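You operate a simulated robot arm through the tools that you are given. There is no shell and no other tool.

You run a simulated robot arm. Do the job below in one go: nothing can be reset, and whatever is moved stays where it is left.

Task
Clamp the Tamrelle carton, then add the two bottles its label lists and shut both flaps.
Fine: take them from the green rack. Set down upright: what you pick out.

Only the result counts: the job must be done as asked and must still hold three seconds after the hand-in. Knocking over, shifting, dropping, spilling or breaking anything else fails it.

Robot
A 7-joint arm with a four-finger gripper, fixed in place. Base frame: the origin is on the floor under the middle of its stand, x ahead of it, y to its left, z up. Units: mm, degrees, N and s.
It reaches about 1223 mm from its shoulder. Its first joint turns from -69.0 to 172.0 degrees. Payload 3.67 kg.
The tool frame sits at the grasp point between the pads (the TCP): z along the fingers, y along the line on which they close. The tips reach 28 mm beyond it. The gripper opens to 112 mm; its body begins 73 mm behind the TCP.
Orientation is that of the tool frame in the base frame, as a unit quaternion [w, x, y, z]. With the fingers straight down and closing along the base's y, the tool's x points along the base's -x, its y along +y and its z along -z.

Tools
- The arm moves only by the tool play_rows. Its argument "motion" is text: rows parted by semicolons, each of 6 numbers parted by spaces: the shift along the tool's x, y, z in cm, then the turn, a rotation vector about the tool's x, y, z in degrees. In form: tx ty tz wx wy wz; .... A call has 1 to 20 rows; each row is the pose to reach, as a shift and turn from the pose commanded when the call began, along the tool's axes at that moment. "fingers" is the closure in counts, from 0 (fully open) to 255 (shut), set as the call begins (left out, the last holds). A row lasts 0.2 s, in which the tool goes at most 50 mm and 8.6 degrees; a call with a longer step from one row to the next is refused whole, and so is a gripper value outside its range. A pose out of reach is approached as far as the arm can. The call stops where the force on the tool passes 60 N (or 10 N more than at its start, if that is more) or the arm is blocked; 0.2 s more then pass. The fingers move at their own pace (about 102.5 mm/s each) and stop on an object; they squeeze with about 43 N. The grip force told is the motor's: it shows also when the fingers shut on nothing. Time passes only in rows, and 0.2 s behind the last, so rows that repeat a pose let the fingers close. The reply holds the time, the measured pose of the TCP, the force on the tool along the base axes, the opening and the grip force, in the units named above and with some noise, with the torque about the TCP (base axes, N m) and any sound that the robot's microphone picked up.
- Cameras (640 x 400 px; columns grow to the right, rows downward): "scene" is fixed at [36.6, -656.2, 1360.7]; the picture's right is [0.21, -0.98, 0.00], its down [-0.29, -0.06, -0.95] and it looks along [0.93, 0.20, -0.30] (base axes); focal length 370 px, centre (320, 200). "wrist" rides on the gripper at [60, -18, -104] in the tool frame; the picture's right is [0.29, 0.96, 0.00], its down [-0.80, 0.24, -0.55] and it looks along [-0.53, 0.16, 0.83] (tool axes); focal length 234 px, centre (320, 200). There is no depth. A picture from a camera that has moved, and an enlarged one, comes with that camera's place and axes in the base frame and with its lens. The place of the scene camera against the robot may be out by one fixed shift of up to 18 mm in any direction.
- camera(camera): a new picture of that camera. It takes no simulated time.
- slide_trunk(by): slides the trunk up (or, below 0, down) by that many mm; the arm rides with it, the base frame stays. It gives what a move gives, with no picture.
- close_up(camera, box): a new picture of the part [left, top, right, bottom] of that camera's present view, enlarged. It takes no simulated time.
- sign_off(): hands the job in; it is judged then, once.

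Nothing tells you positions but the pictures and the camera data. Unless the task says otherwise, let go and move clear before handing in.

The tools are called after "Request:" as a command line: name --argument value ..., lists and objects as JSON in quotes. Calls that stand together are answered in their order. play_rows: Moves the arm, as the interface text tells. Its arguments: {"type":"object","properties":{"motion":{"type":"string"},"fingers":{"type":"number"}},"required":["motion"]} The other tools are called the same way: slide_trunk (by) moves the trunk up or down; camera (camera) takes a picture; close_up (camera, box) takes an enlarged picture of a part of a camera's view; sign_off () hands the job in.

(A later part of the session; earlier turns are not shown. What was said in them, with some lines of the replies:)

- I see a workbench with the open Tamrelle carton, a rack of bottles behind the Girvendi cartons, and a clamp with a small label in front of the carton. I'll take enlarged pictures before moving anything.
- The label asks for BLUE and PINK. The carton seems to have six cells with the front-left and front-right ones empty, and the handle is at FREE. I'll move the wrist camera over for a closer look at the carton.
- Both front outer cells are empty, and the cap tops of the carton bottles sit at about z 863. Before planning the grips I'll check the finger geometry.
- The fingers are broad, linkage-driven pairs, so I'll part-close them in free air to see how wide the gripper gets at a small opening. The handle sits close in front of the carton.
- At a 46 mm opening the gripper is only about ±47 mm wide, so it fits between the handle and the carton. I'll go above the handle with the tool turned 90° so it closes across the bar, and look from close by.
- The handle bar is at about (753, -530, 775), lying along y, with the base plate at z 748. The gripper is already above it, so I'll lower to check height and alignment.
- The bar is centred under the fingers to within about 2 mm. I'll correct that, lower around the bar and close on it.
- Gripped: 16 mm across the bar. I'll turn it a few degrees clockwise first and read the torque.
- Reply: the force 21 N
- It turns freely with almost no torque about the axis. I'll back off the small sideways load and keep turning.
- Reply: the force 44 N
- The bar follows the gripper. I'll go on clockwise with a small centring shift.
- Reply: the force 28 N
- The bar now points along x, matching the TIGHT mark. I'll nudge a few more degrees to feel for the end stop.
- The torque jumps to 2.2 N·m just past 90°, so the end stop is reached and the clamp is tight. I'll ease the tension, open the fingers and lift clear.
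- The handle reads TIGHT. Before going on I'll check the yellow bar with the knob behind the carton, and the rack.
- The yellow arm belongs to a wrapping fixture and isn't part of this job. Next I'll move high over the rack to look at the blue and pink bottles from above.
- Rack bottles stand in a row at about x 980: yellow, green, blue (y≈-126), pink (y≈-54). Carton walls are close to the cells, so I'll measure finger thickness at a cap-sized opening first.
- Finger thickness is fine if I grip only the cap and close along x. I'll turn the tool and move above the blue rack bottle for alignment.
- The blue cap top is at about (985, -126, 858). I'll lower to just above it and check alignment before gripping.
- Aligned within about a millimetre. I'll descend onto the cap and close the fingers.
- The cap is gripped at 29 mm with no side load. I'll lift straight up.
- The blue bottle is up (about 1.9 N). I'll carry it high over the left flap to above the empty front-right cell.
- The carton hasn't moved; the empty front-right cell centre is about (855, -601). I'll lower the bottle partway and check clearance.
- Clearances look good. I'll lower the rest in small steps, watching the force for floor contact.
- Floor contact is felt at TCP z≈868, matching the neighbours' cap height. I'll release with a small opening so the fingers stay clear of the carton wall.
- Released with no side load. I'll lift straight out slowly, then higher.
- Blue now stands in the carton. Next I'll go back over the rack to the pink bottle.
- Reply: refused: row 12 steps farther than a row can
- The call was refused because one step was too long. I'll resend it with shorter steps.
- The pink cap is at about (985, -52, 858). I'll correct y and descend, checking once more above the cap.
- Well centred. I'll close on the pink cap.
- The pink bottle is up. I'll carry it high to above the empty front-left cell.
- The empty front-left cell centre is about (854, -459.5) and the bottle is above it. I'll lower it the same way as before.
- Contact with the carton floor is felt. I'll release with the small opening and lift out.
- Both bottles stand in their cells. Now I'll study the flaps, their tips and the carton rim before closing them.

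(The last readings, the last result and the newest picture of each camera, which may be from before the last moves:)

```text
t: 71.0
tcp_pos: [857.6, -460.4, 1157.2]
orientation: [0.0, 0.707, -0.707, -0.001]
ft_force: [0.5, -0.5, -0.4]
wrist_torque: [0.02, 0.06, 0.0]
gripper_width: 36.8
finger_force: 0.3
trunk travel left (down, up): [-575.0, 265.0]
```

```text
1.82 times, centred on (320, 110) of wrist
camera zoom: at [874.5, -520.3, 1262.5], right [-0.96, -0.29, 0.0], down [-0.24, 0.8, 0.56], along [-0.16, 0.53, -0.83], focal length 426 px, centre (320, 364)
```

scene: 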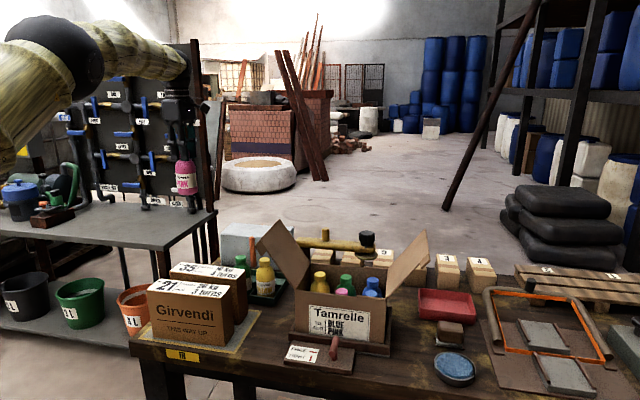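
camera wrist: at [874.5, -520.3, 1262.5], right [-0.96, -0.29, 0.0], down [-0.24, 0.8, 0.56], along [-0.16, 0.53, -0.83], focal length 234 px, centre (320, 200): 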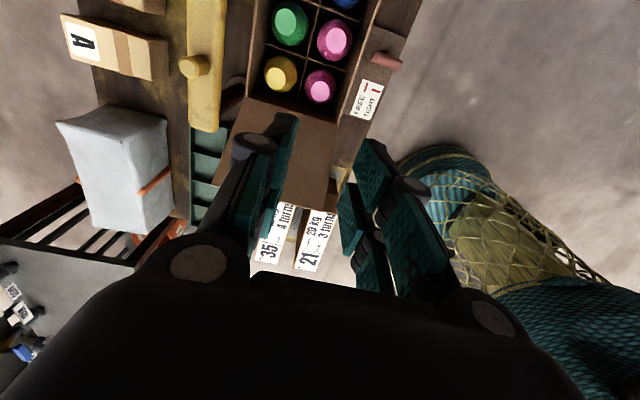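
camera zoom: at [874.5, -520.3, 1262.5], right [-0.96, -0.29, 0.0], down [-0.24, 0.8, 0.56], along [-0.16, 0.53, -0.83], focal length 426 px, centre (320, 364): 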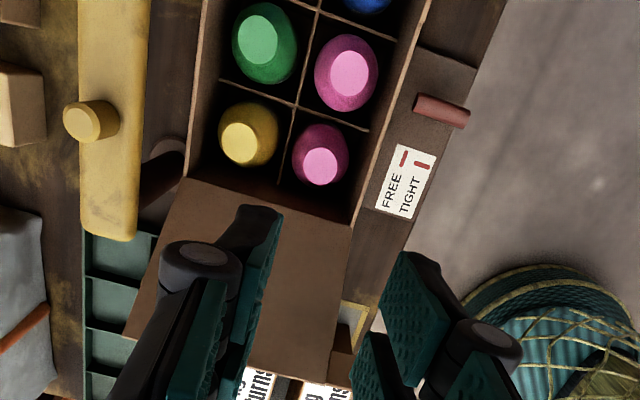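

The right side of the rim is a step higher, so the left flap must close first and the right one over it. I'll close the fingers and go outside the left flap, near its tip height.

Request:
play_rows --motion "-3.7 -0.7 0 0 0 0; -7.4 -1.4 0 0 0 0; -11.1 -2.1 0 0 0 0; -14.8 -2.8 0 0 0 0; -18.5 -3.4 0 0 0 0; -18.5 -3.4 4 0 0 0; -18.5 -3.4 8 0 0 0; -18.5 -3.4 12 0 0 0; -18.5 -3.4 15.7 0 0 0; -18.5 -3.4 15.7 0 0 0" --fingers 255

Request:
camera --camera "wrist"

Request:
close_up --camera "scene" --box '[200, 150, 400, 310]'

```text
t: 73.2
tcp_pos: [889.8, -276.4, 1001.0]
orientation: [0.0, -0.707, 0.707, 0.0]
ft_force: [-1.6, 0.2, -0.1]
wrist_torque: [0.0, 0.03, 0.02]
gripper_width: 0.0
finger_force: 35.9
trunk travel left (down, up): [-575.0, 265.0]
```

```text
taken
camera wrist: at [906.4, -336.4, 1106.7], right [-0.96, -0.29, 0.0], down [-0.24, 0.8, 0.55], along [-0.16, 0.53, -0.83], focal length 234 px, centre (320, 200)
```

wrist: 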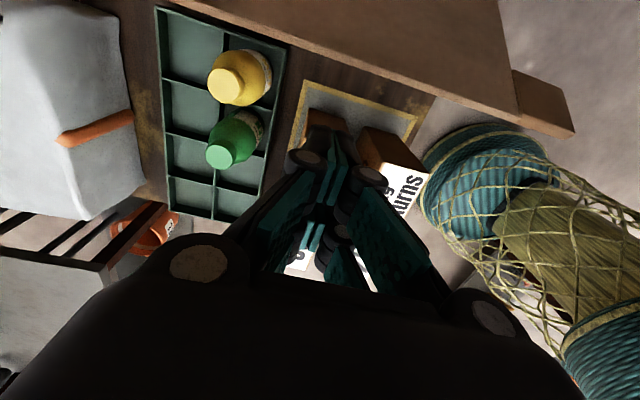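

```text
2.50 times, centred on (300, 230) of scene
camera zoom: at [36.6, -656.2, 1360.7], right [0.21, -0.98, 0.0], down [-0.29, -0.06, -0.95], along [0.93, 0.2, -0.3], focal length 924 px, centre (370, 125)
```

zoom: 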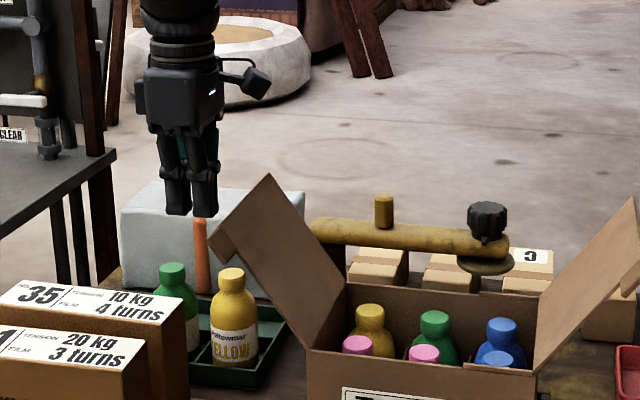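

The fingertips are below the flap's tip height and outside it. I'll push gently inward (−y) and watch how the flap responds.

Request:
play_rows --motion "1.2 0 0 0 0 0; 2.4 0 0 0 0 0; 3.6 0 0 0 0 0; 4.6 0 0 0 0 0; 5.6 0 0 0 0 0; 6.6 0 0 0 0 0; 6.6 0 0 0 0 0"

Request:
close_up --camera "scene" --box '[230, 150, 430, 310]'

Request:
camera --camera "wrist"

```text
t: 74.8
tcp_pos: [891.1, -341.3, 1000.7]
orientation: [0.001, 0.707, -0.707, 0.0]
ft_force: [-0.6, 0.6, -0.3]
wrist_torque: [0.0, 0.02, 0.0]
gripper_width: 0.0
finger_force: 36.0
trunk travel left (down, up): [-575.0, 265.0]
```

```text
2.50 times, centred on (330, 230) of scene
camera zoom: at [36.6, -656.2, 1360.7], right [0.21, -0.98, 0.0], down [-0.29, -0.06, -0.95], along [0.93, 0.2, -0.3], focal length 924 px, centre (295, 125)
```

zoom: 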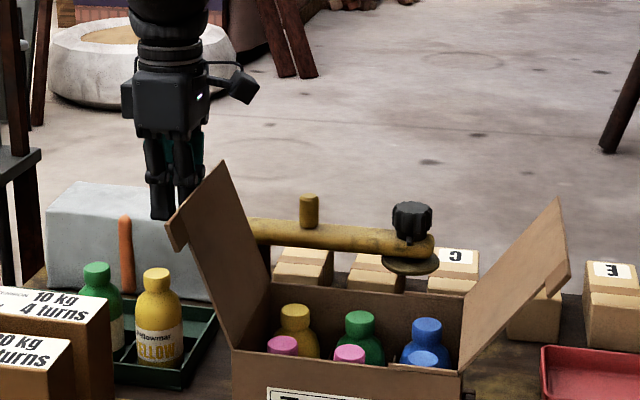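

```text
taken
camera wrist: at [907.6, -401.6, 1106.3], right [-0.96, -0.29, 0.0], down [-0.24, 0.8, 0.55], along [-0.16, 0.53, -0.83], focal length 234 px, centre (320, 200)
```

wrist: 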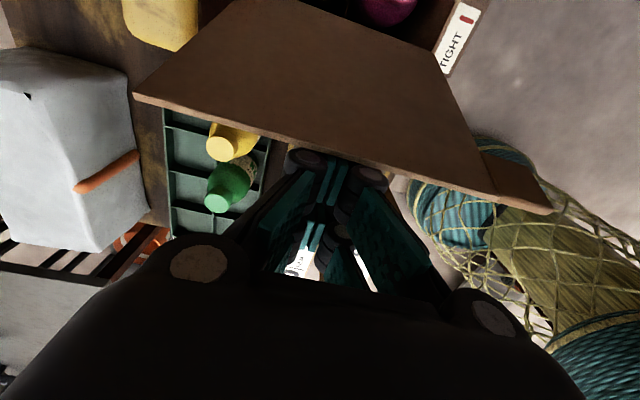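

The flap follows with hardly any force. I'll keep pushing it past vertical.

Request:
play_rows --motion "1.2 0 0 0 0 0; 2.4 0 0 0 0 0; 3.6 0 0 0 0 0; 4.8 0 0 0 0 0; 6 0 0 0 0 0; 7.2 0 0 0 0 0; 8.4 0 0 0 0 0; 8.4 0 0 0 0 0"

Request:
close_up --camera "scene" --box '[230, 150, 430, 310]'

Request:
camera --camera "wrist"

```text
t: 76.6
tcp_pos: [891.1, -424.7, 1001.8]
orientation: [0.0, 0.707, -0.707, 0.0]
ft_force: [0.8, 1.4, -0.1]
wrist_torque: [-0.02, 0.0, 0.02]
gripper_width: 0.0
finger_force: 36.1
trunk travel left (down, up): [-575.0, 265.0]
```

```text
2.50 times, centred on (330, 230) of scene
camera zoom: at [36.6, -656.2, 1360.7], right [0.21, -0.98, 0.0], down [-0.29, -0.06, -0.95], along [0.93, 0.2, -0.3], focal length 924 px, centre (295, 125)
```

zoom: 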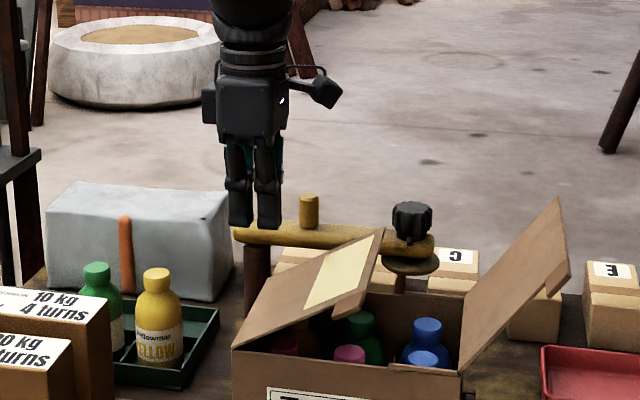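

```text
taken
camera wrist: at [908.1, -485.0, 1106.4], right [-0.96, -0.29, 0.0], down [-0.24, 0.8, 0.55], along [-0.16, 0.53, -0.83], focal length 234 px, centre (320, 200)
```

wrist: 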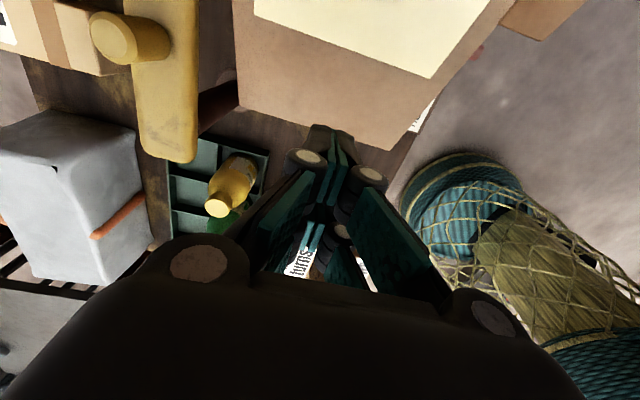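

The flap swung past vertical and now leans inward. It has a pale strip on its outer face, probably adhesive for the second flap, so I'll keep the fingers off that.

Request:
close_up --camera "scene" --box '[280, 210, 400, 310]'

Request:
close_up --camera "wrist" --box '[200, 0, 480, 180]'

```text
4.00 times, centred on (340, 260) of scene
camera zoom: at [36.6, -656.2, 1360.7], right [0.21, -0.98, 0.0], down [-0.29, -0.06, -0.95], along [0.93, 0.2, -0.3], focal length 1479 px, centre (240, -40)
```

zoom: 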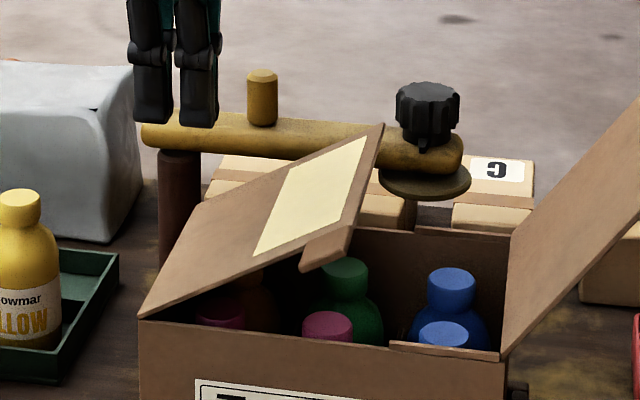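

```text
2.22 times, centred on (340, 90) of wrist
camera zoom: at [908.1, -485.0, 1106.4], right [-0.96, -0.29, 0.0], down [-0.24, 0.8, 0.55], along [-0.16, 0.53, -0.83], focal length 520 px, centre (276, 444)
```

zoom: 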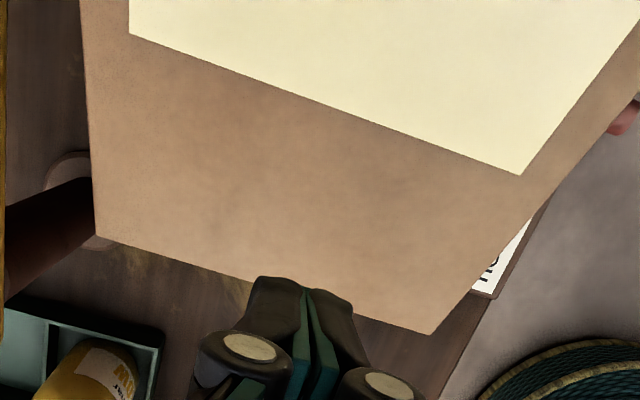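

Now I'll press the left flap down near its hinge side, clear of the strip.

Request:
play_rows --motion "1 0 0 0 0 0; 2 0 0 0 0 0; 2 0 1.5 0 0 0; 2 0 3 0 0 0; 2 0 4.5 0 0 0; 2 0 5.5 0 0 0; 2 0 6.5 0 0 0; 2 0 7.5 0 0 0; 2 0 8.5 0 0 0; 2 0 9.3 0 0 0; 2 0 9.3 0 0 0"

Request:
close_up --camera "scene" --box '[270, 190, 430, 330]'

Request:
camera --camera "wrist"

```text
t: 79.0
tcp_pos: [890.2, -445.1, 909.2]
orientation: [0.0, -0.707, 0.707, 0.0]
ft_force: [0.3, 0.3, -0.4]
wrist_torque: [0.01, -0.02, -0.01]
gripper_width: 0.0
finger_force: 35.8
trunk travel left (down, up): [-575.0, 265.0]
```

```text
2.86 times, centred on (350, 260) of scene
camera zoom: at [36.6, -656.2, 1360.7], right [0.21, -0.98, 0.0], down [-0.29, -0.06, -0.95], along [0.93, 0.2, -0.3], focal length 1056 px, centre (234, 29)
```

zoom: 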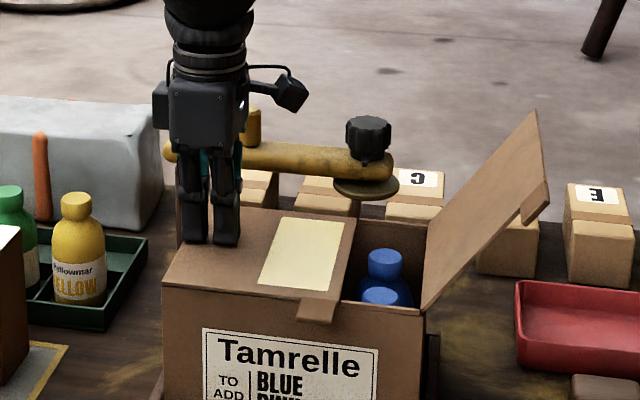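

```text
taken
camera wrist: at [908.8, -504.4, 1013.5], right [-0.96, -0.29, 0.0], down [-0.24, 0.8, 0.55], along [-0.16, 0.53, -0.83], focal length 234 px, centre (320, 200)
```

wrist: 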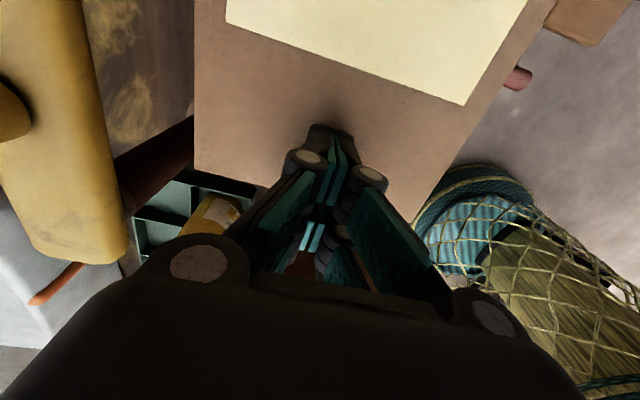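

The left flap is almost flat. I'll press it down the last few millimetres in small steps.

Request:
play_rows --motion "0 0 0.2 0 0 0; 0 0 0.4 0 0 0; 0 0 0.6 0 0 0; 0 0 0.8 0 0 0; 0 0 0.8 0 0 0"

Request:
close_up --camera "scene" --box '[280, 240, 400, 320]'

```text
t: 80.2
tcp_pos: [890.5, -445.1, 905.0]
orientation: [-0.001, 0.707, -0.707, 0.004]
ft_force: [9.3, -7.2, 34.1]
wrist_torque: [-0.01, -0.22, -0.02]
gripper_width: 5.9
finger_force: 35.4
trunk travel left (down, up): [-575.0, 265.0]
```

```text
5.00 times, centred on (340, 280) of scene
camera zoom: at [36.6, -656.2, 1360.7], right [0.21, -0.98, 0.0], down [-0.29, -0.06, -0.95], along [0.93, 0.2, -0.3], focal length 1848 px, centre (220, -200)
```

zoom: 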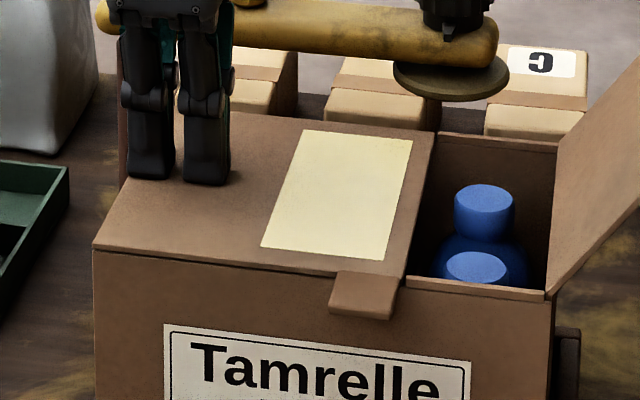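

It's flat on the rim (34 N contact). I'll lift off and see whether it stays shut.

Request:
play_rows --motion "0 0 -0.5 0 0 0; 0 0 -1.5 0 0 0; 0 0 -3 0 0 0; 0 0 -6 0 0 0; 0 0 -10 0 0 0; 0 0 -14 0 0 0; 0 0 -18 0 0 0; 0 0 -18 0 0 0"

Request:
close_up --camera "scene" --box '[270, 200, 450, 330]'

Request:
camera --camera "wrist"

```text
t: 82.0
tcp_pos: [892.3, -444.2, 1078.2]
orientation: [0.0, 0.707, -0.707, -0.001]
ft_force: [0.7, 0.3, 0.4]
wrist_torque: [-0.03, 0.02, 0.0]
gripper_width: 0.0
finger_force: 35.4
trunk travel left (down, up): [-575.0, 265.0]
```

```text
3.08 times, centred on (360, 265) of scene
camera zoom: at [36.6, -656.2, 1360.7], right [0.21, -0.98, 0.0], down [-0.29, -0.06, -0.95], along [0.93, 0.2, -0.3], focal length 1137 px, centre (197, 0)
```

zoom: 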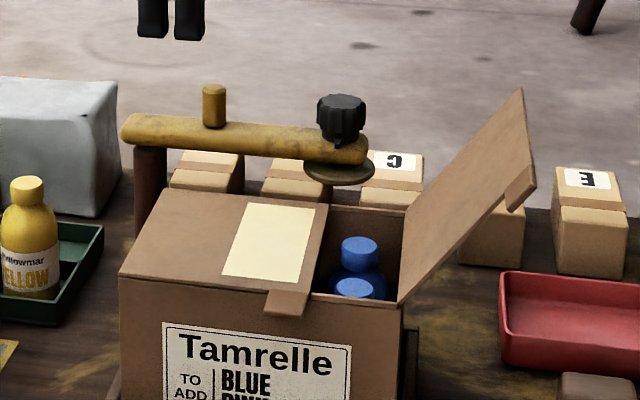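

```text
taken
camera wrist: at [910.3, -505.2, 1183.7], right [-0.96, -0.29, 0.0], down [-0.24, 0.8, 0.56], along [-0.16, 0.53, -0.83], focal length 234 px, centre (320, 200)
```

wrist: 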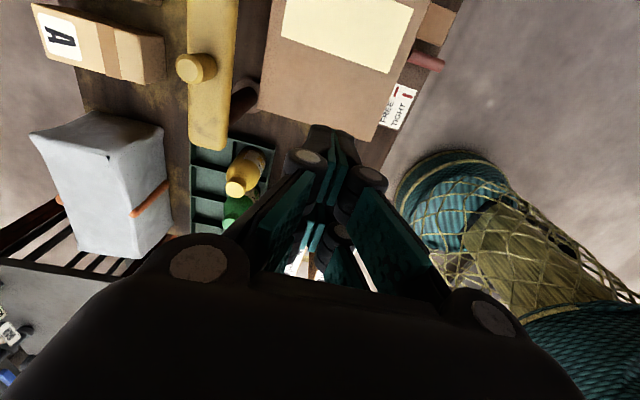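

The left flap stays shut. Now I'll pass over to the outer side of the right flap.

Request:
play_rows --motion "4.2 0.5 -1 0 0 0; 8.4 1 -2 0 0 0; 12.6 1.5 -2 0 0 0; 16.8 2 -2 0 0 0; 21 2.5 -2 0 0 0; 25.2 3 -2 0 0 0; 29.4 3.5 -2 0 0 0; 32.5 4 -2 0 0 0; 34.1 4.2 -2 0 0 0; 34.1 4.2 -2 0 0 0"

Request:
camera --camera "wrist"

Request:
camera --camera "scene"

```text
t: 84.2
tcp_pos: [849.5, -786.4, 1101.8]
orientation: [0.0, -0.707, 0.707, -0.001]
ft_force: [0.1, 0.7, -0.4]
wrist_torque: [0.02, -0.02, -0.03]
gripper_width: 0.0
finger_force: 35.6
trunk travel left (down, up): [-575.0, 265.0]
```

```text
taken
camera wrist: at [866.2, -847.0, 1205.8], right [-0.96, -0.29, 0.0], down [-0.24, 0.8, 0.55], along [-0.16, 0.53, -0.83], focal length 234 px, centre (320, 200)
```

wrist: 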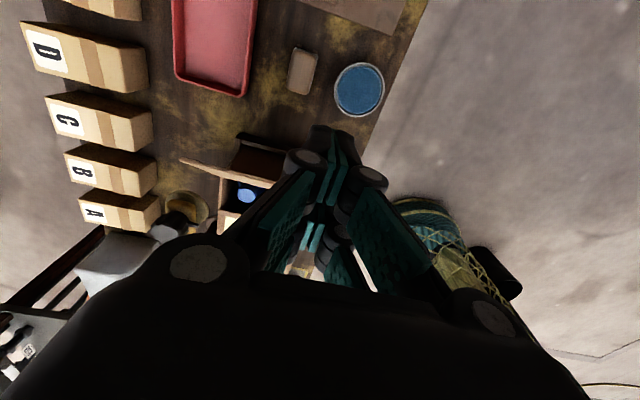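

```text
taken
```

scene: 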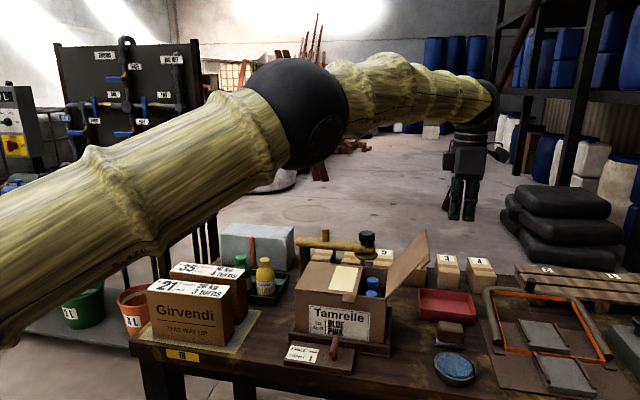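

I'm outside the right flap, whose tip is at about y -725. I'll lower to tip height and push gently inward (+y).

Request:
play_rows --motion "0 0 3 0 0 0; 0 0 6 0 0 0; 0 0 8.5 0 0 0; 0 0 10.2 0 0 0; 0 0 10.2 0 0 0"

Request:
close_up --camera "scene" --box '[320, 160, 500, 310]'

Request:
camera --camera "wrist"

```text
t: 85.4
tcp_pos: [847.6, -785.9, 998.6]
orientation: [0.001, -0.706, 0.708, 0.0]
ft_force: [0.0, -0.9, 0.4]
wrist_torque: [0.01, 0.02, 0.02]
gripper_width: 0.0
finger_force: 35.3
trunk travel left (down, up): [-575.0, 265.0]
```

```text
2.67 times, centred on (410, 235) of scene
camera zoom: at [36.6, -656.2, 1360.7], right [0.21, -0.98, 0.0], down [-0.29, -0.06, -0.95], along [0.93, 0.2, -0.3], focal length 986 px, centre (80, 107)
```

zoom: 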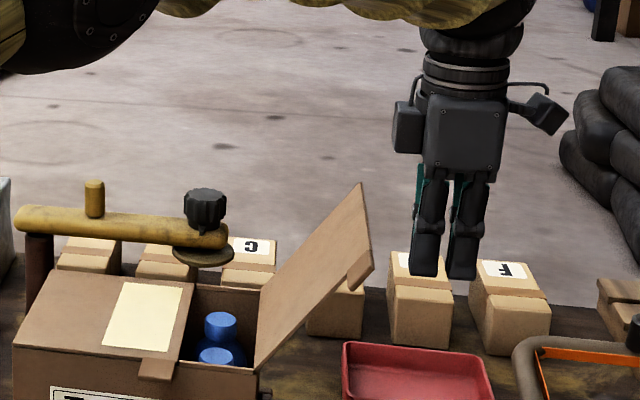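

```text
taken
camera wrist: at [864.9, -846.5, 1103.2], right [-0.96, -0.29, 0.0], down [-0.24, 0.8, 0.55], along [-0.16, 0.53, -0.83], focal length 234 px, centre (320, 200)
```

wrist: 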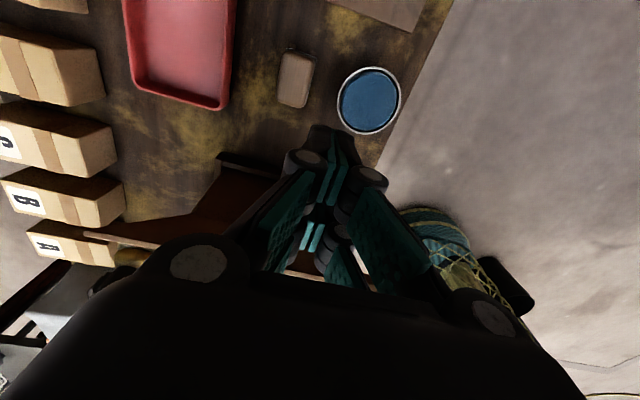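

Request:
play_rows --motion "-1.2 0 0 0 0 0; -2.4 0 0 0 0 0; -3.6 0 0 0 0 0; -4.8 0 0 0 0 0; -6 0 0 0 0 0; -7.2 0 0 0 0 0; -8.4 0 0 0 0 0; -9.6 0 0 0 0 0; -9.6 0 0 0 0 0"

Request:
close_up --camera "scene" --box '[300, 160, 480, 310]'

```text
t: 87.4
tcp_pos: [848.6, -690.6, 998.4]
orientation: [0.001, -0.707, 0.707, 0.001]
ft_force: [-0.2, 0.8, -0.6]
wrist_torque: [0.04, 0.0, 0.01]
gripper_width: 0.0
finger_force: 35.3
trunk travel left (down, up): [-575.0, 265.0]
```

```text
2.67 times, centred on (390, 235) of scene
camera zoom: at [36.6, -656.2, 1360.7], right [0.21, -0.98, 0.0], down [-0.29, -0.06, -0.95], along [0.93, 0.2, -0.3], focal length 986 px, centre (133, 107)
```

zoom: 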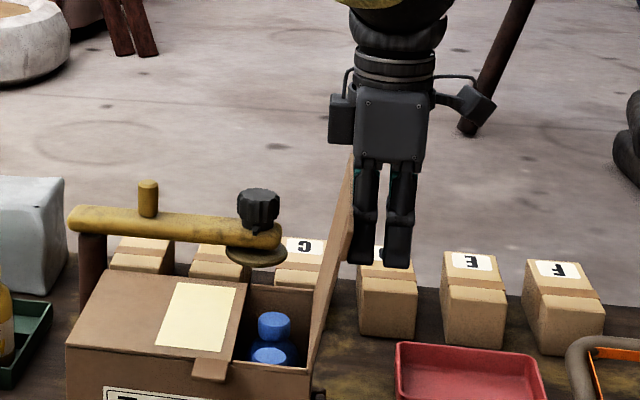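

The flap is near vertical. I'll keep pushing until it leans inward.

Request:
play_rows --motion "-1 0 0 0 0 0; -2 0 0 0 0 0; -3 0 0 0 0 0; -4 0 0 0 0 0; -5 0 0 0 0 0; -6 0 0 0 0 0; -6 0 0 0 0 0"

Request:
close_up --camera "scene" --box '[280, 160, 460, 310]'

Request:
camera --camera "wrist"

```text
t: 89.0
tcp_pos: [848.1, -630.7, 998.0]
orientation: [0.001, 0.707, -0.707, 0.0]
ft_force: [0.1, 0.2, -0.3]
wrist_torque: [0.04, -0.04, -0.02]
gripper_width: 0.2
finger_force: 35.9
trunk travel left (down, up): [-575.0, 265.0]
```

```text
2.67 times, centred on (370, 235) of scene
camera zoom: at [36.6, -656.2, 1360.7], right [0.21, -0.98, 0.0], down [-0.29, -0.06, -0.95], along [0.93, 0.2, -0.3], focal length 986 px, centre (187, 107)
```

zoom: 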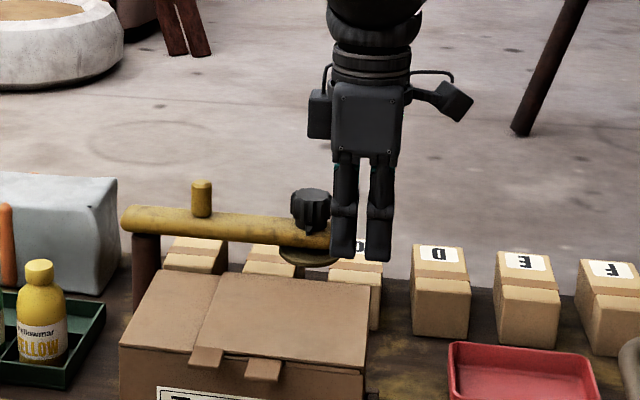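

```text
taken
camera wrist: at [866.0, -690.8, 1103.4], right [-0.96, -0.29, 0.0], down [-0.24, 0.8, 0.55], along [-0.16, 0.53, -0.83], focal length 234 px, centre (320, 200)
```

wrist: 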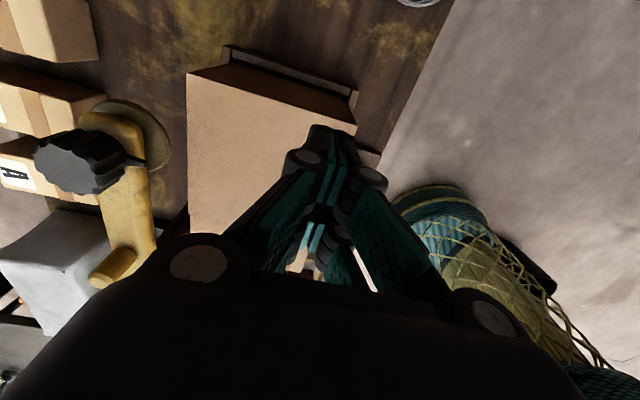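

The right flap dropped shut over the left one. I'll look closely at how both flaps lie.

Request:
close_up --camera "scene" --box '[285, 240, 405, 340]'

Request:
close_up --camera "scene" --box '[310, 260, 400, 310]'

```text
4.00 times, centred on (345, 290) of scene
camera zoom: at [36.6, -656.2, 1360.7], right [0.21, -0.98, 0.0], down [-0.29, -0.06, -0.95], along [0.93, 0.2, -0.3], focal length 1479 px, centre (220, -160)
```

zoom: 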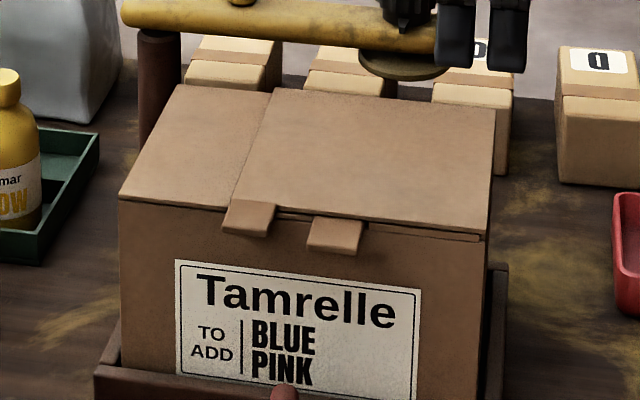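

```text
7.11 times, centred on (355, 285) of scene
camera zoom: at [36.6, -656.2, 1360.7], right [0.21, -0.98, 0.0], down [-0.29, -0.06, -0.95], along [0.93, 0.2, -0.3], focal length 2629 px, centre (71, -404)
```

zoom: 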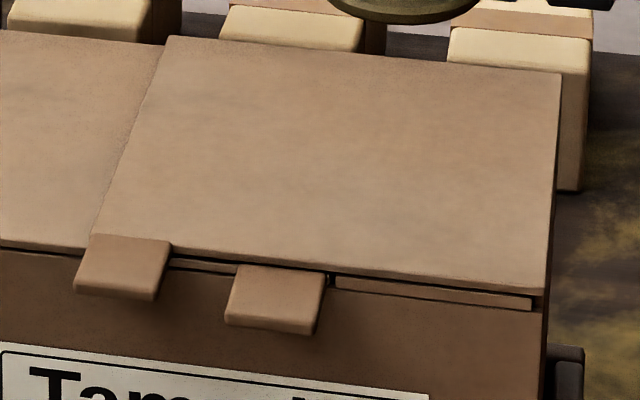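

There's a slight gap of 2–3 mm under the right flap. I'll press it down over the strip so both flaps are fully shut.

Request:
play_rows --motion "-3.2 -1.4 0 0 0 0; -6.4 -2.8 0 0 0 0; -9.6 -4.3 0 0 0 0; -9.6 -4.3 3 0 0 0; -9.6 -4.3 5.5 0 0 0; -9.6 -4.3 7 0 0 0; -9.6 -4.3 7.8 0 0 0; -9.6 -4.3 7.8 0 0 0"

Request:
close_up --camera "scene" --box '[270, 180, 430, 330]'

```text
t: 90.8
tcp_pos: [891.0, -535.5, 921.7]
orientation: [0.0, -0.707, 0.707, 0.0]
ft_force: [-0.3, 0.5, 0.5]
wrist_torque: [0.0, 0.01, -0.01]
gripper_width: 0.0
finger_force: 35.5
trunk travel left (down, up): [-575.0, 265.0]
```

```text
2.67 times, centred on (350, 255) of scene
camera zoom: at [36.6, -656.2, 1360.7], right [0.21, -0.98, 0.0], down [-0.29, -0.06, -0.95], along [0.93, 0.2, -0.3], focal length 986 px, centre (240, 53)
```

zoom: 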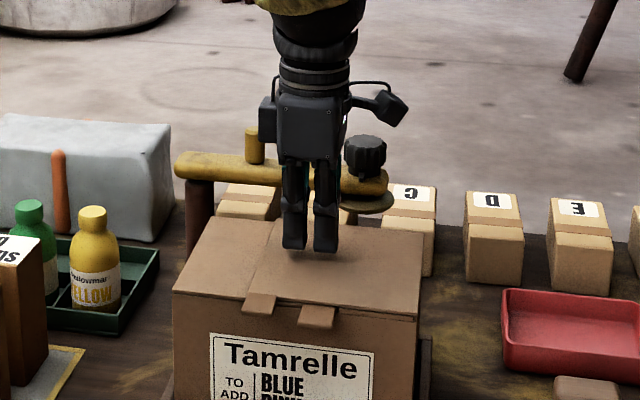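

Request:
play_rows --motion "0 0 0.2 0 0 0; 0 0 0.4 0 0 0; 0 0 0.6 0 0 0; 0 0 0.8 0 0 0; 0 0 1 0 0 0; 0 0 1.2 0 0 0; 0 0 1.2 0 0 0"

Request:
close_up --camera "scene" --box '[310, 260, 400, 310]'

```text
t: 92.4
tcp_pos: [891.9, -534.5, 910.6]
orientation: [0.0, -0.707, 0.707, -0.001]
ft_force: [1.2, -1.3, 8.7]
wrist_torque: [-0.09, -0.03, -0.02]
gripper_width: 6.0
finger_force: 36.0
trunk travel left (down, up): [-575.0, 265.0]
```

```text
7.11 times, centred on (355, 285) of scene
camera zoom: at [36.6, -656.2, 1360.7], right [0.21, -0.98, 0.0], down [-0.29, -0.06, -0.95], along [0.93, 0.2, -0.3], focal length 2629 px, centre (71, -404)
```

zoom: 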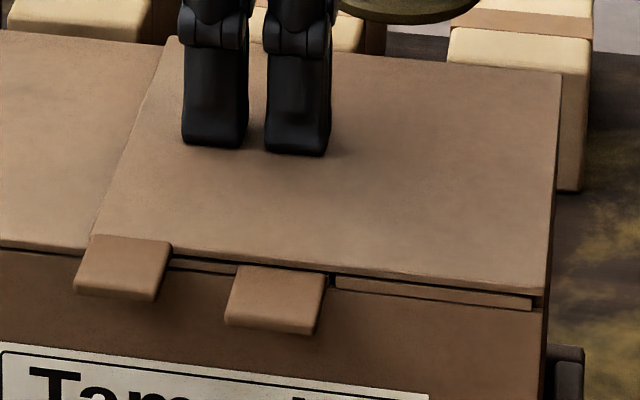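

Request:
play_rows --motion "0 0 0.1 0 0 0; 0 0 0.2 0 0 0; 0 0 0.3 0 0 0; 0 0 0.3 0 0 0; 0 0 0.3 0 0 0; 0 0 0.3 0 0 0"

Request:
close_up --camera "scene" --box '[310, 260, 400, 310]'

```text
t: 93.8
tcp_pos: [892.8, -534.4, 910.4]
orientation: [0.001, -0.706, 0.708, -0.002]
ft_force: [14.5, -12.3, 40.3]
wrist_torque: [-0.49, -0.32, -0.01]
gripper_width: 6.2
finger_force: 36.2
trunk travel left (down, up): [-575.0, 265.0]
```

```text
7.11 times, centred on (355, 285) of scene
camera zoom: at [36.6, -656.2, 1360.7], right [0.21, -0.98, 0.0], down [-0.29, -0.06, -0.95], along [0.93, 0.2, -0.3], focal length 2629 px, centre (71, -404)
```

zoom: 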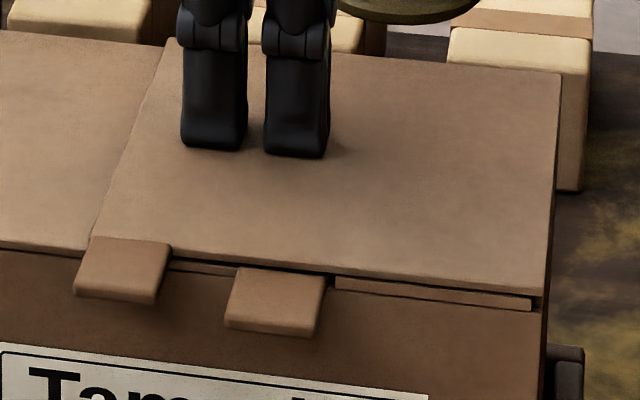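

Pressed with 40 N and it's seated. I'll lift off and check that both flaps stay down.

Request:
play_rows --motion "0 0 -0.3 0 0 0; 0 0 -0.6 0 0 0; 0 0 -1.2 0 0 0; 0 0 -2.5 0 0 0; 0 0 -5 0 0 0; 0 0 -9 0 0 0; 0 0 -13 0 0 0; 0 0 -17 0 0 0; 0 0 -21 0 0 0; 0 0 -25 0 0 0; 0 0 -25 0 0 0"

Request:
close_up --camera "scene" --box '[270, 220, 430, 380]'

Request:
camera --camera "scene"

Request:
camera --camera "wrist"

```text
t: 96.2
tcp_pos: [893.7, -535.4, 1154.8]
orientation: [0.0, 0.707, -0.707, -0.001]
ft_force: [-0.2, -0.2, -0.2]
wrist_torque: [0.02, 0.0, 0.02]
gripper_width: 0.0
finger_force: 36.0
trunk travel left (down, up): [-575.0, 265.0]
```

```text
2.50 times, centred on (350, 300) of scene
camera zoom: at [36.6, -656.2, 1360.7], right [0.21, -0.98, 0.0], down [-0.29, -0.06, -0.95], along [0.93, 0.2, -0.3], focal length 924 px, centre (245, -50)
```

zoom: 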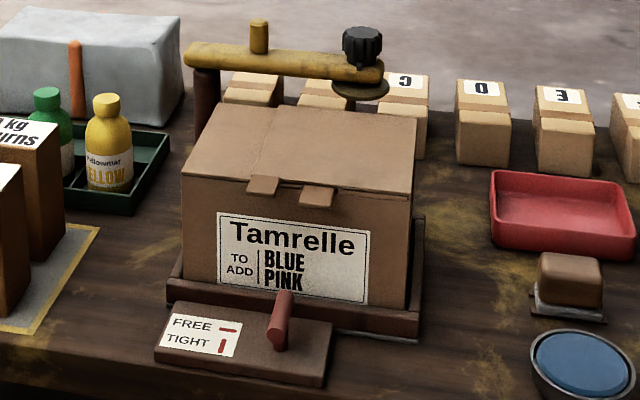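

```text
taken
```

scene: 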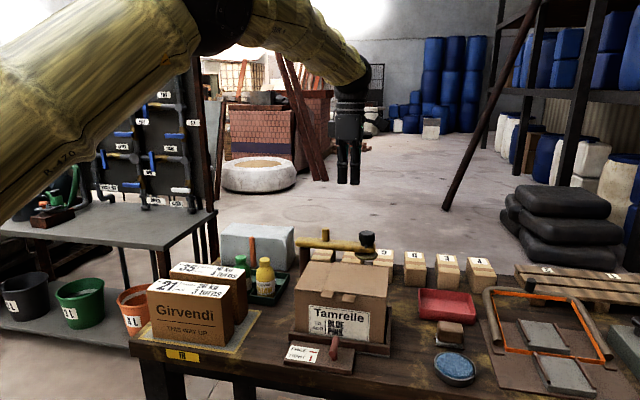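

```text
taken
camera wrist: at [912.6, -595.2, 1260.0], right [-0.96, -0.29, 0.0], down [-0.24, 0.8, 0.56], along [-0.16, 0.53, -0.83], focal length 234 px, centre (320, 200)
```

wrist: 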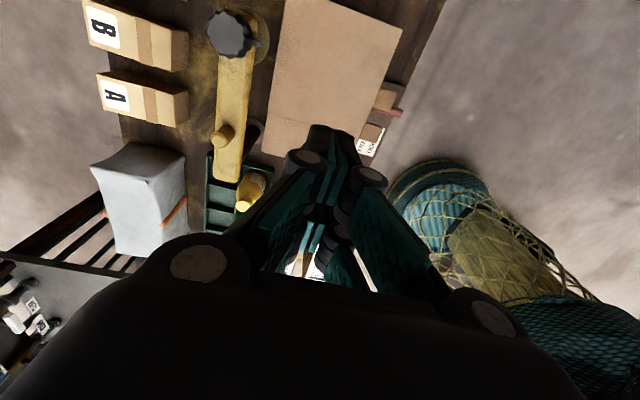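

Everything appears in place: handle at TIGHT, both flaps down, other items where they were. I'll wait a few seconds to confirm the flaps stay shut.

Request:
play_rows --motion "0 0 0 0 0 0; 0 0 0 0 0 0; 0 0 0 0 0 0; 0 0 0 0 0 0; 0 0 0 0 0 0; 0 0 0 0 0 0; 0 0 0 0 0 0; 0 0 0 0 0 0; 0 0 0 0 0 0; 0 0 0 0 0 0; 0 0 0 0 0 0; 0 0 0 0 0 0; 0 0 0 0 0 0; 0 0 0 0 0 0; 0 0 0 0 0 0"

Request:
close_up --camera "scene" --box '[285, 250, 405, 370]'

```text
t: 99.4
tcp_pos: [894.7, -533.7, 1156.2]
orientation: [0.001, -0.707, 0.707, 0.0]
ft_force: [0.4, 0.1, 0.2]
wrist_torque: [-0.04, -0.03, -0.03]
gripper_width: 0.0
finger_force: 35.4
trunk travel left (down, up): [-575.0, 265.0]
```

```text
3.33 times, centred on (345, 310) of scene
camera zoom: at [36.6, -656.2, 1360.7], right [0.21, -0.98, 0.0], down [-0.29, -0.06, -0.95], along [0.93, 0.2, -0.3], focal length 1232 px, centre (237, -167)
```

zoom: 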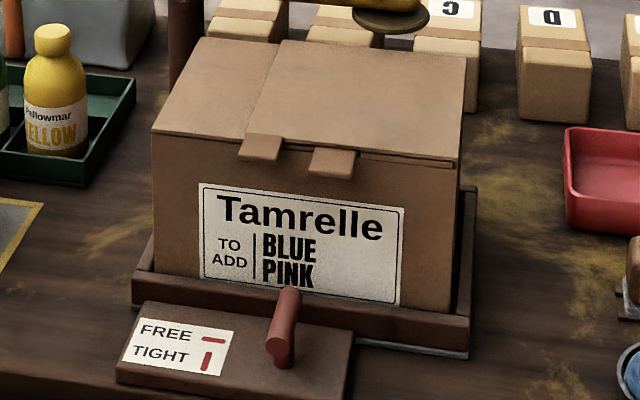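

The carton is clamped, the blue and pink bottles are inside, and both flaps have stayed shut for three seconds. The arm is clear and nothing else has moved, so I'm handing in.

Request:
sign_off

```text
The job is handed in.
```

The Tamrelle carton is clamped, holds the two bottles its label lists (BLUE and PINK), and has both flaps shut. I have handed the job in; the tool confirmed the hand-in but gave no verdict.

- **Clamp:** I turned the handle 90° clockwise to TIGHT, until it hit its end stop.
- **Bottles:** Both came from the green rack and were lowered upright onto the carton floor. Blue went in the front-right cell and pink in the front-left.
- **Flaps:** The left flap went down first, then the right one over its pale strip, and I pressed the right one down at about 40 N. A gap of 2–3 mm remains under the front edge of the right flap and did not change under pressing. Both flaps stayed down when I watched for three seconds before handing in.

In the last pictures nothing else had moved or fallen. The bottles are now hidden under the flaps, so their final position is as I saw it before closing.
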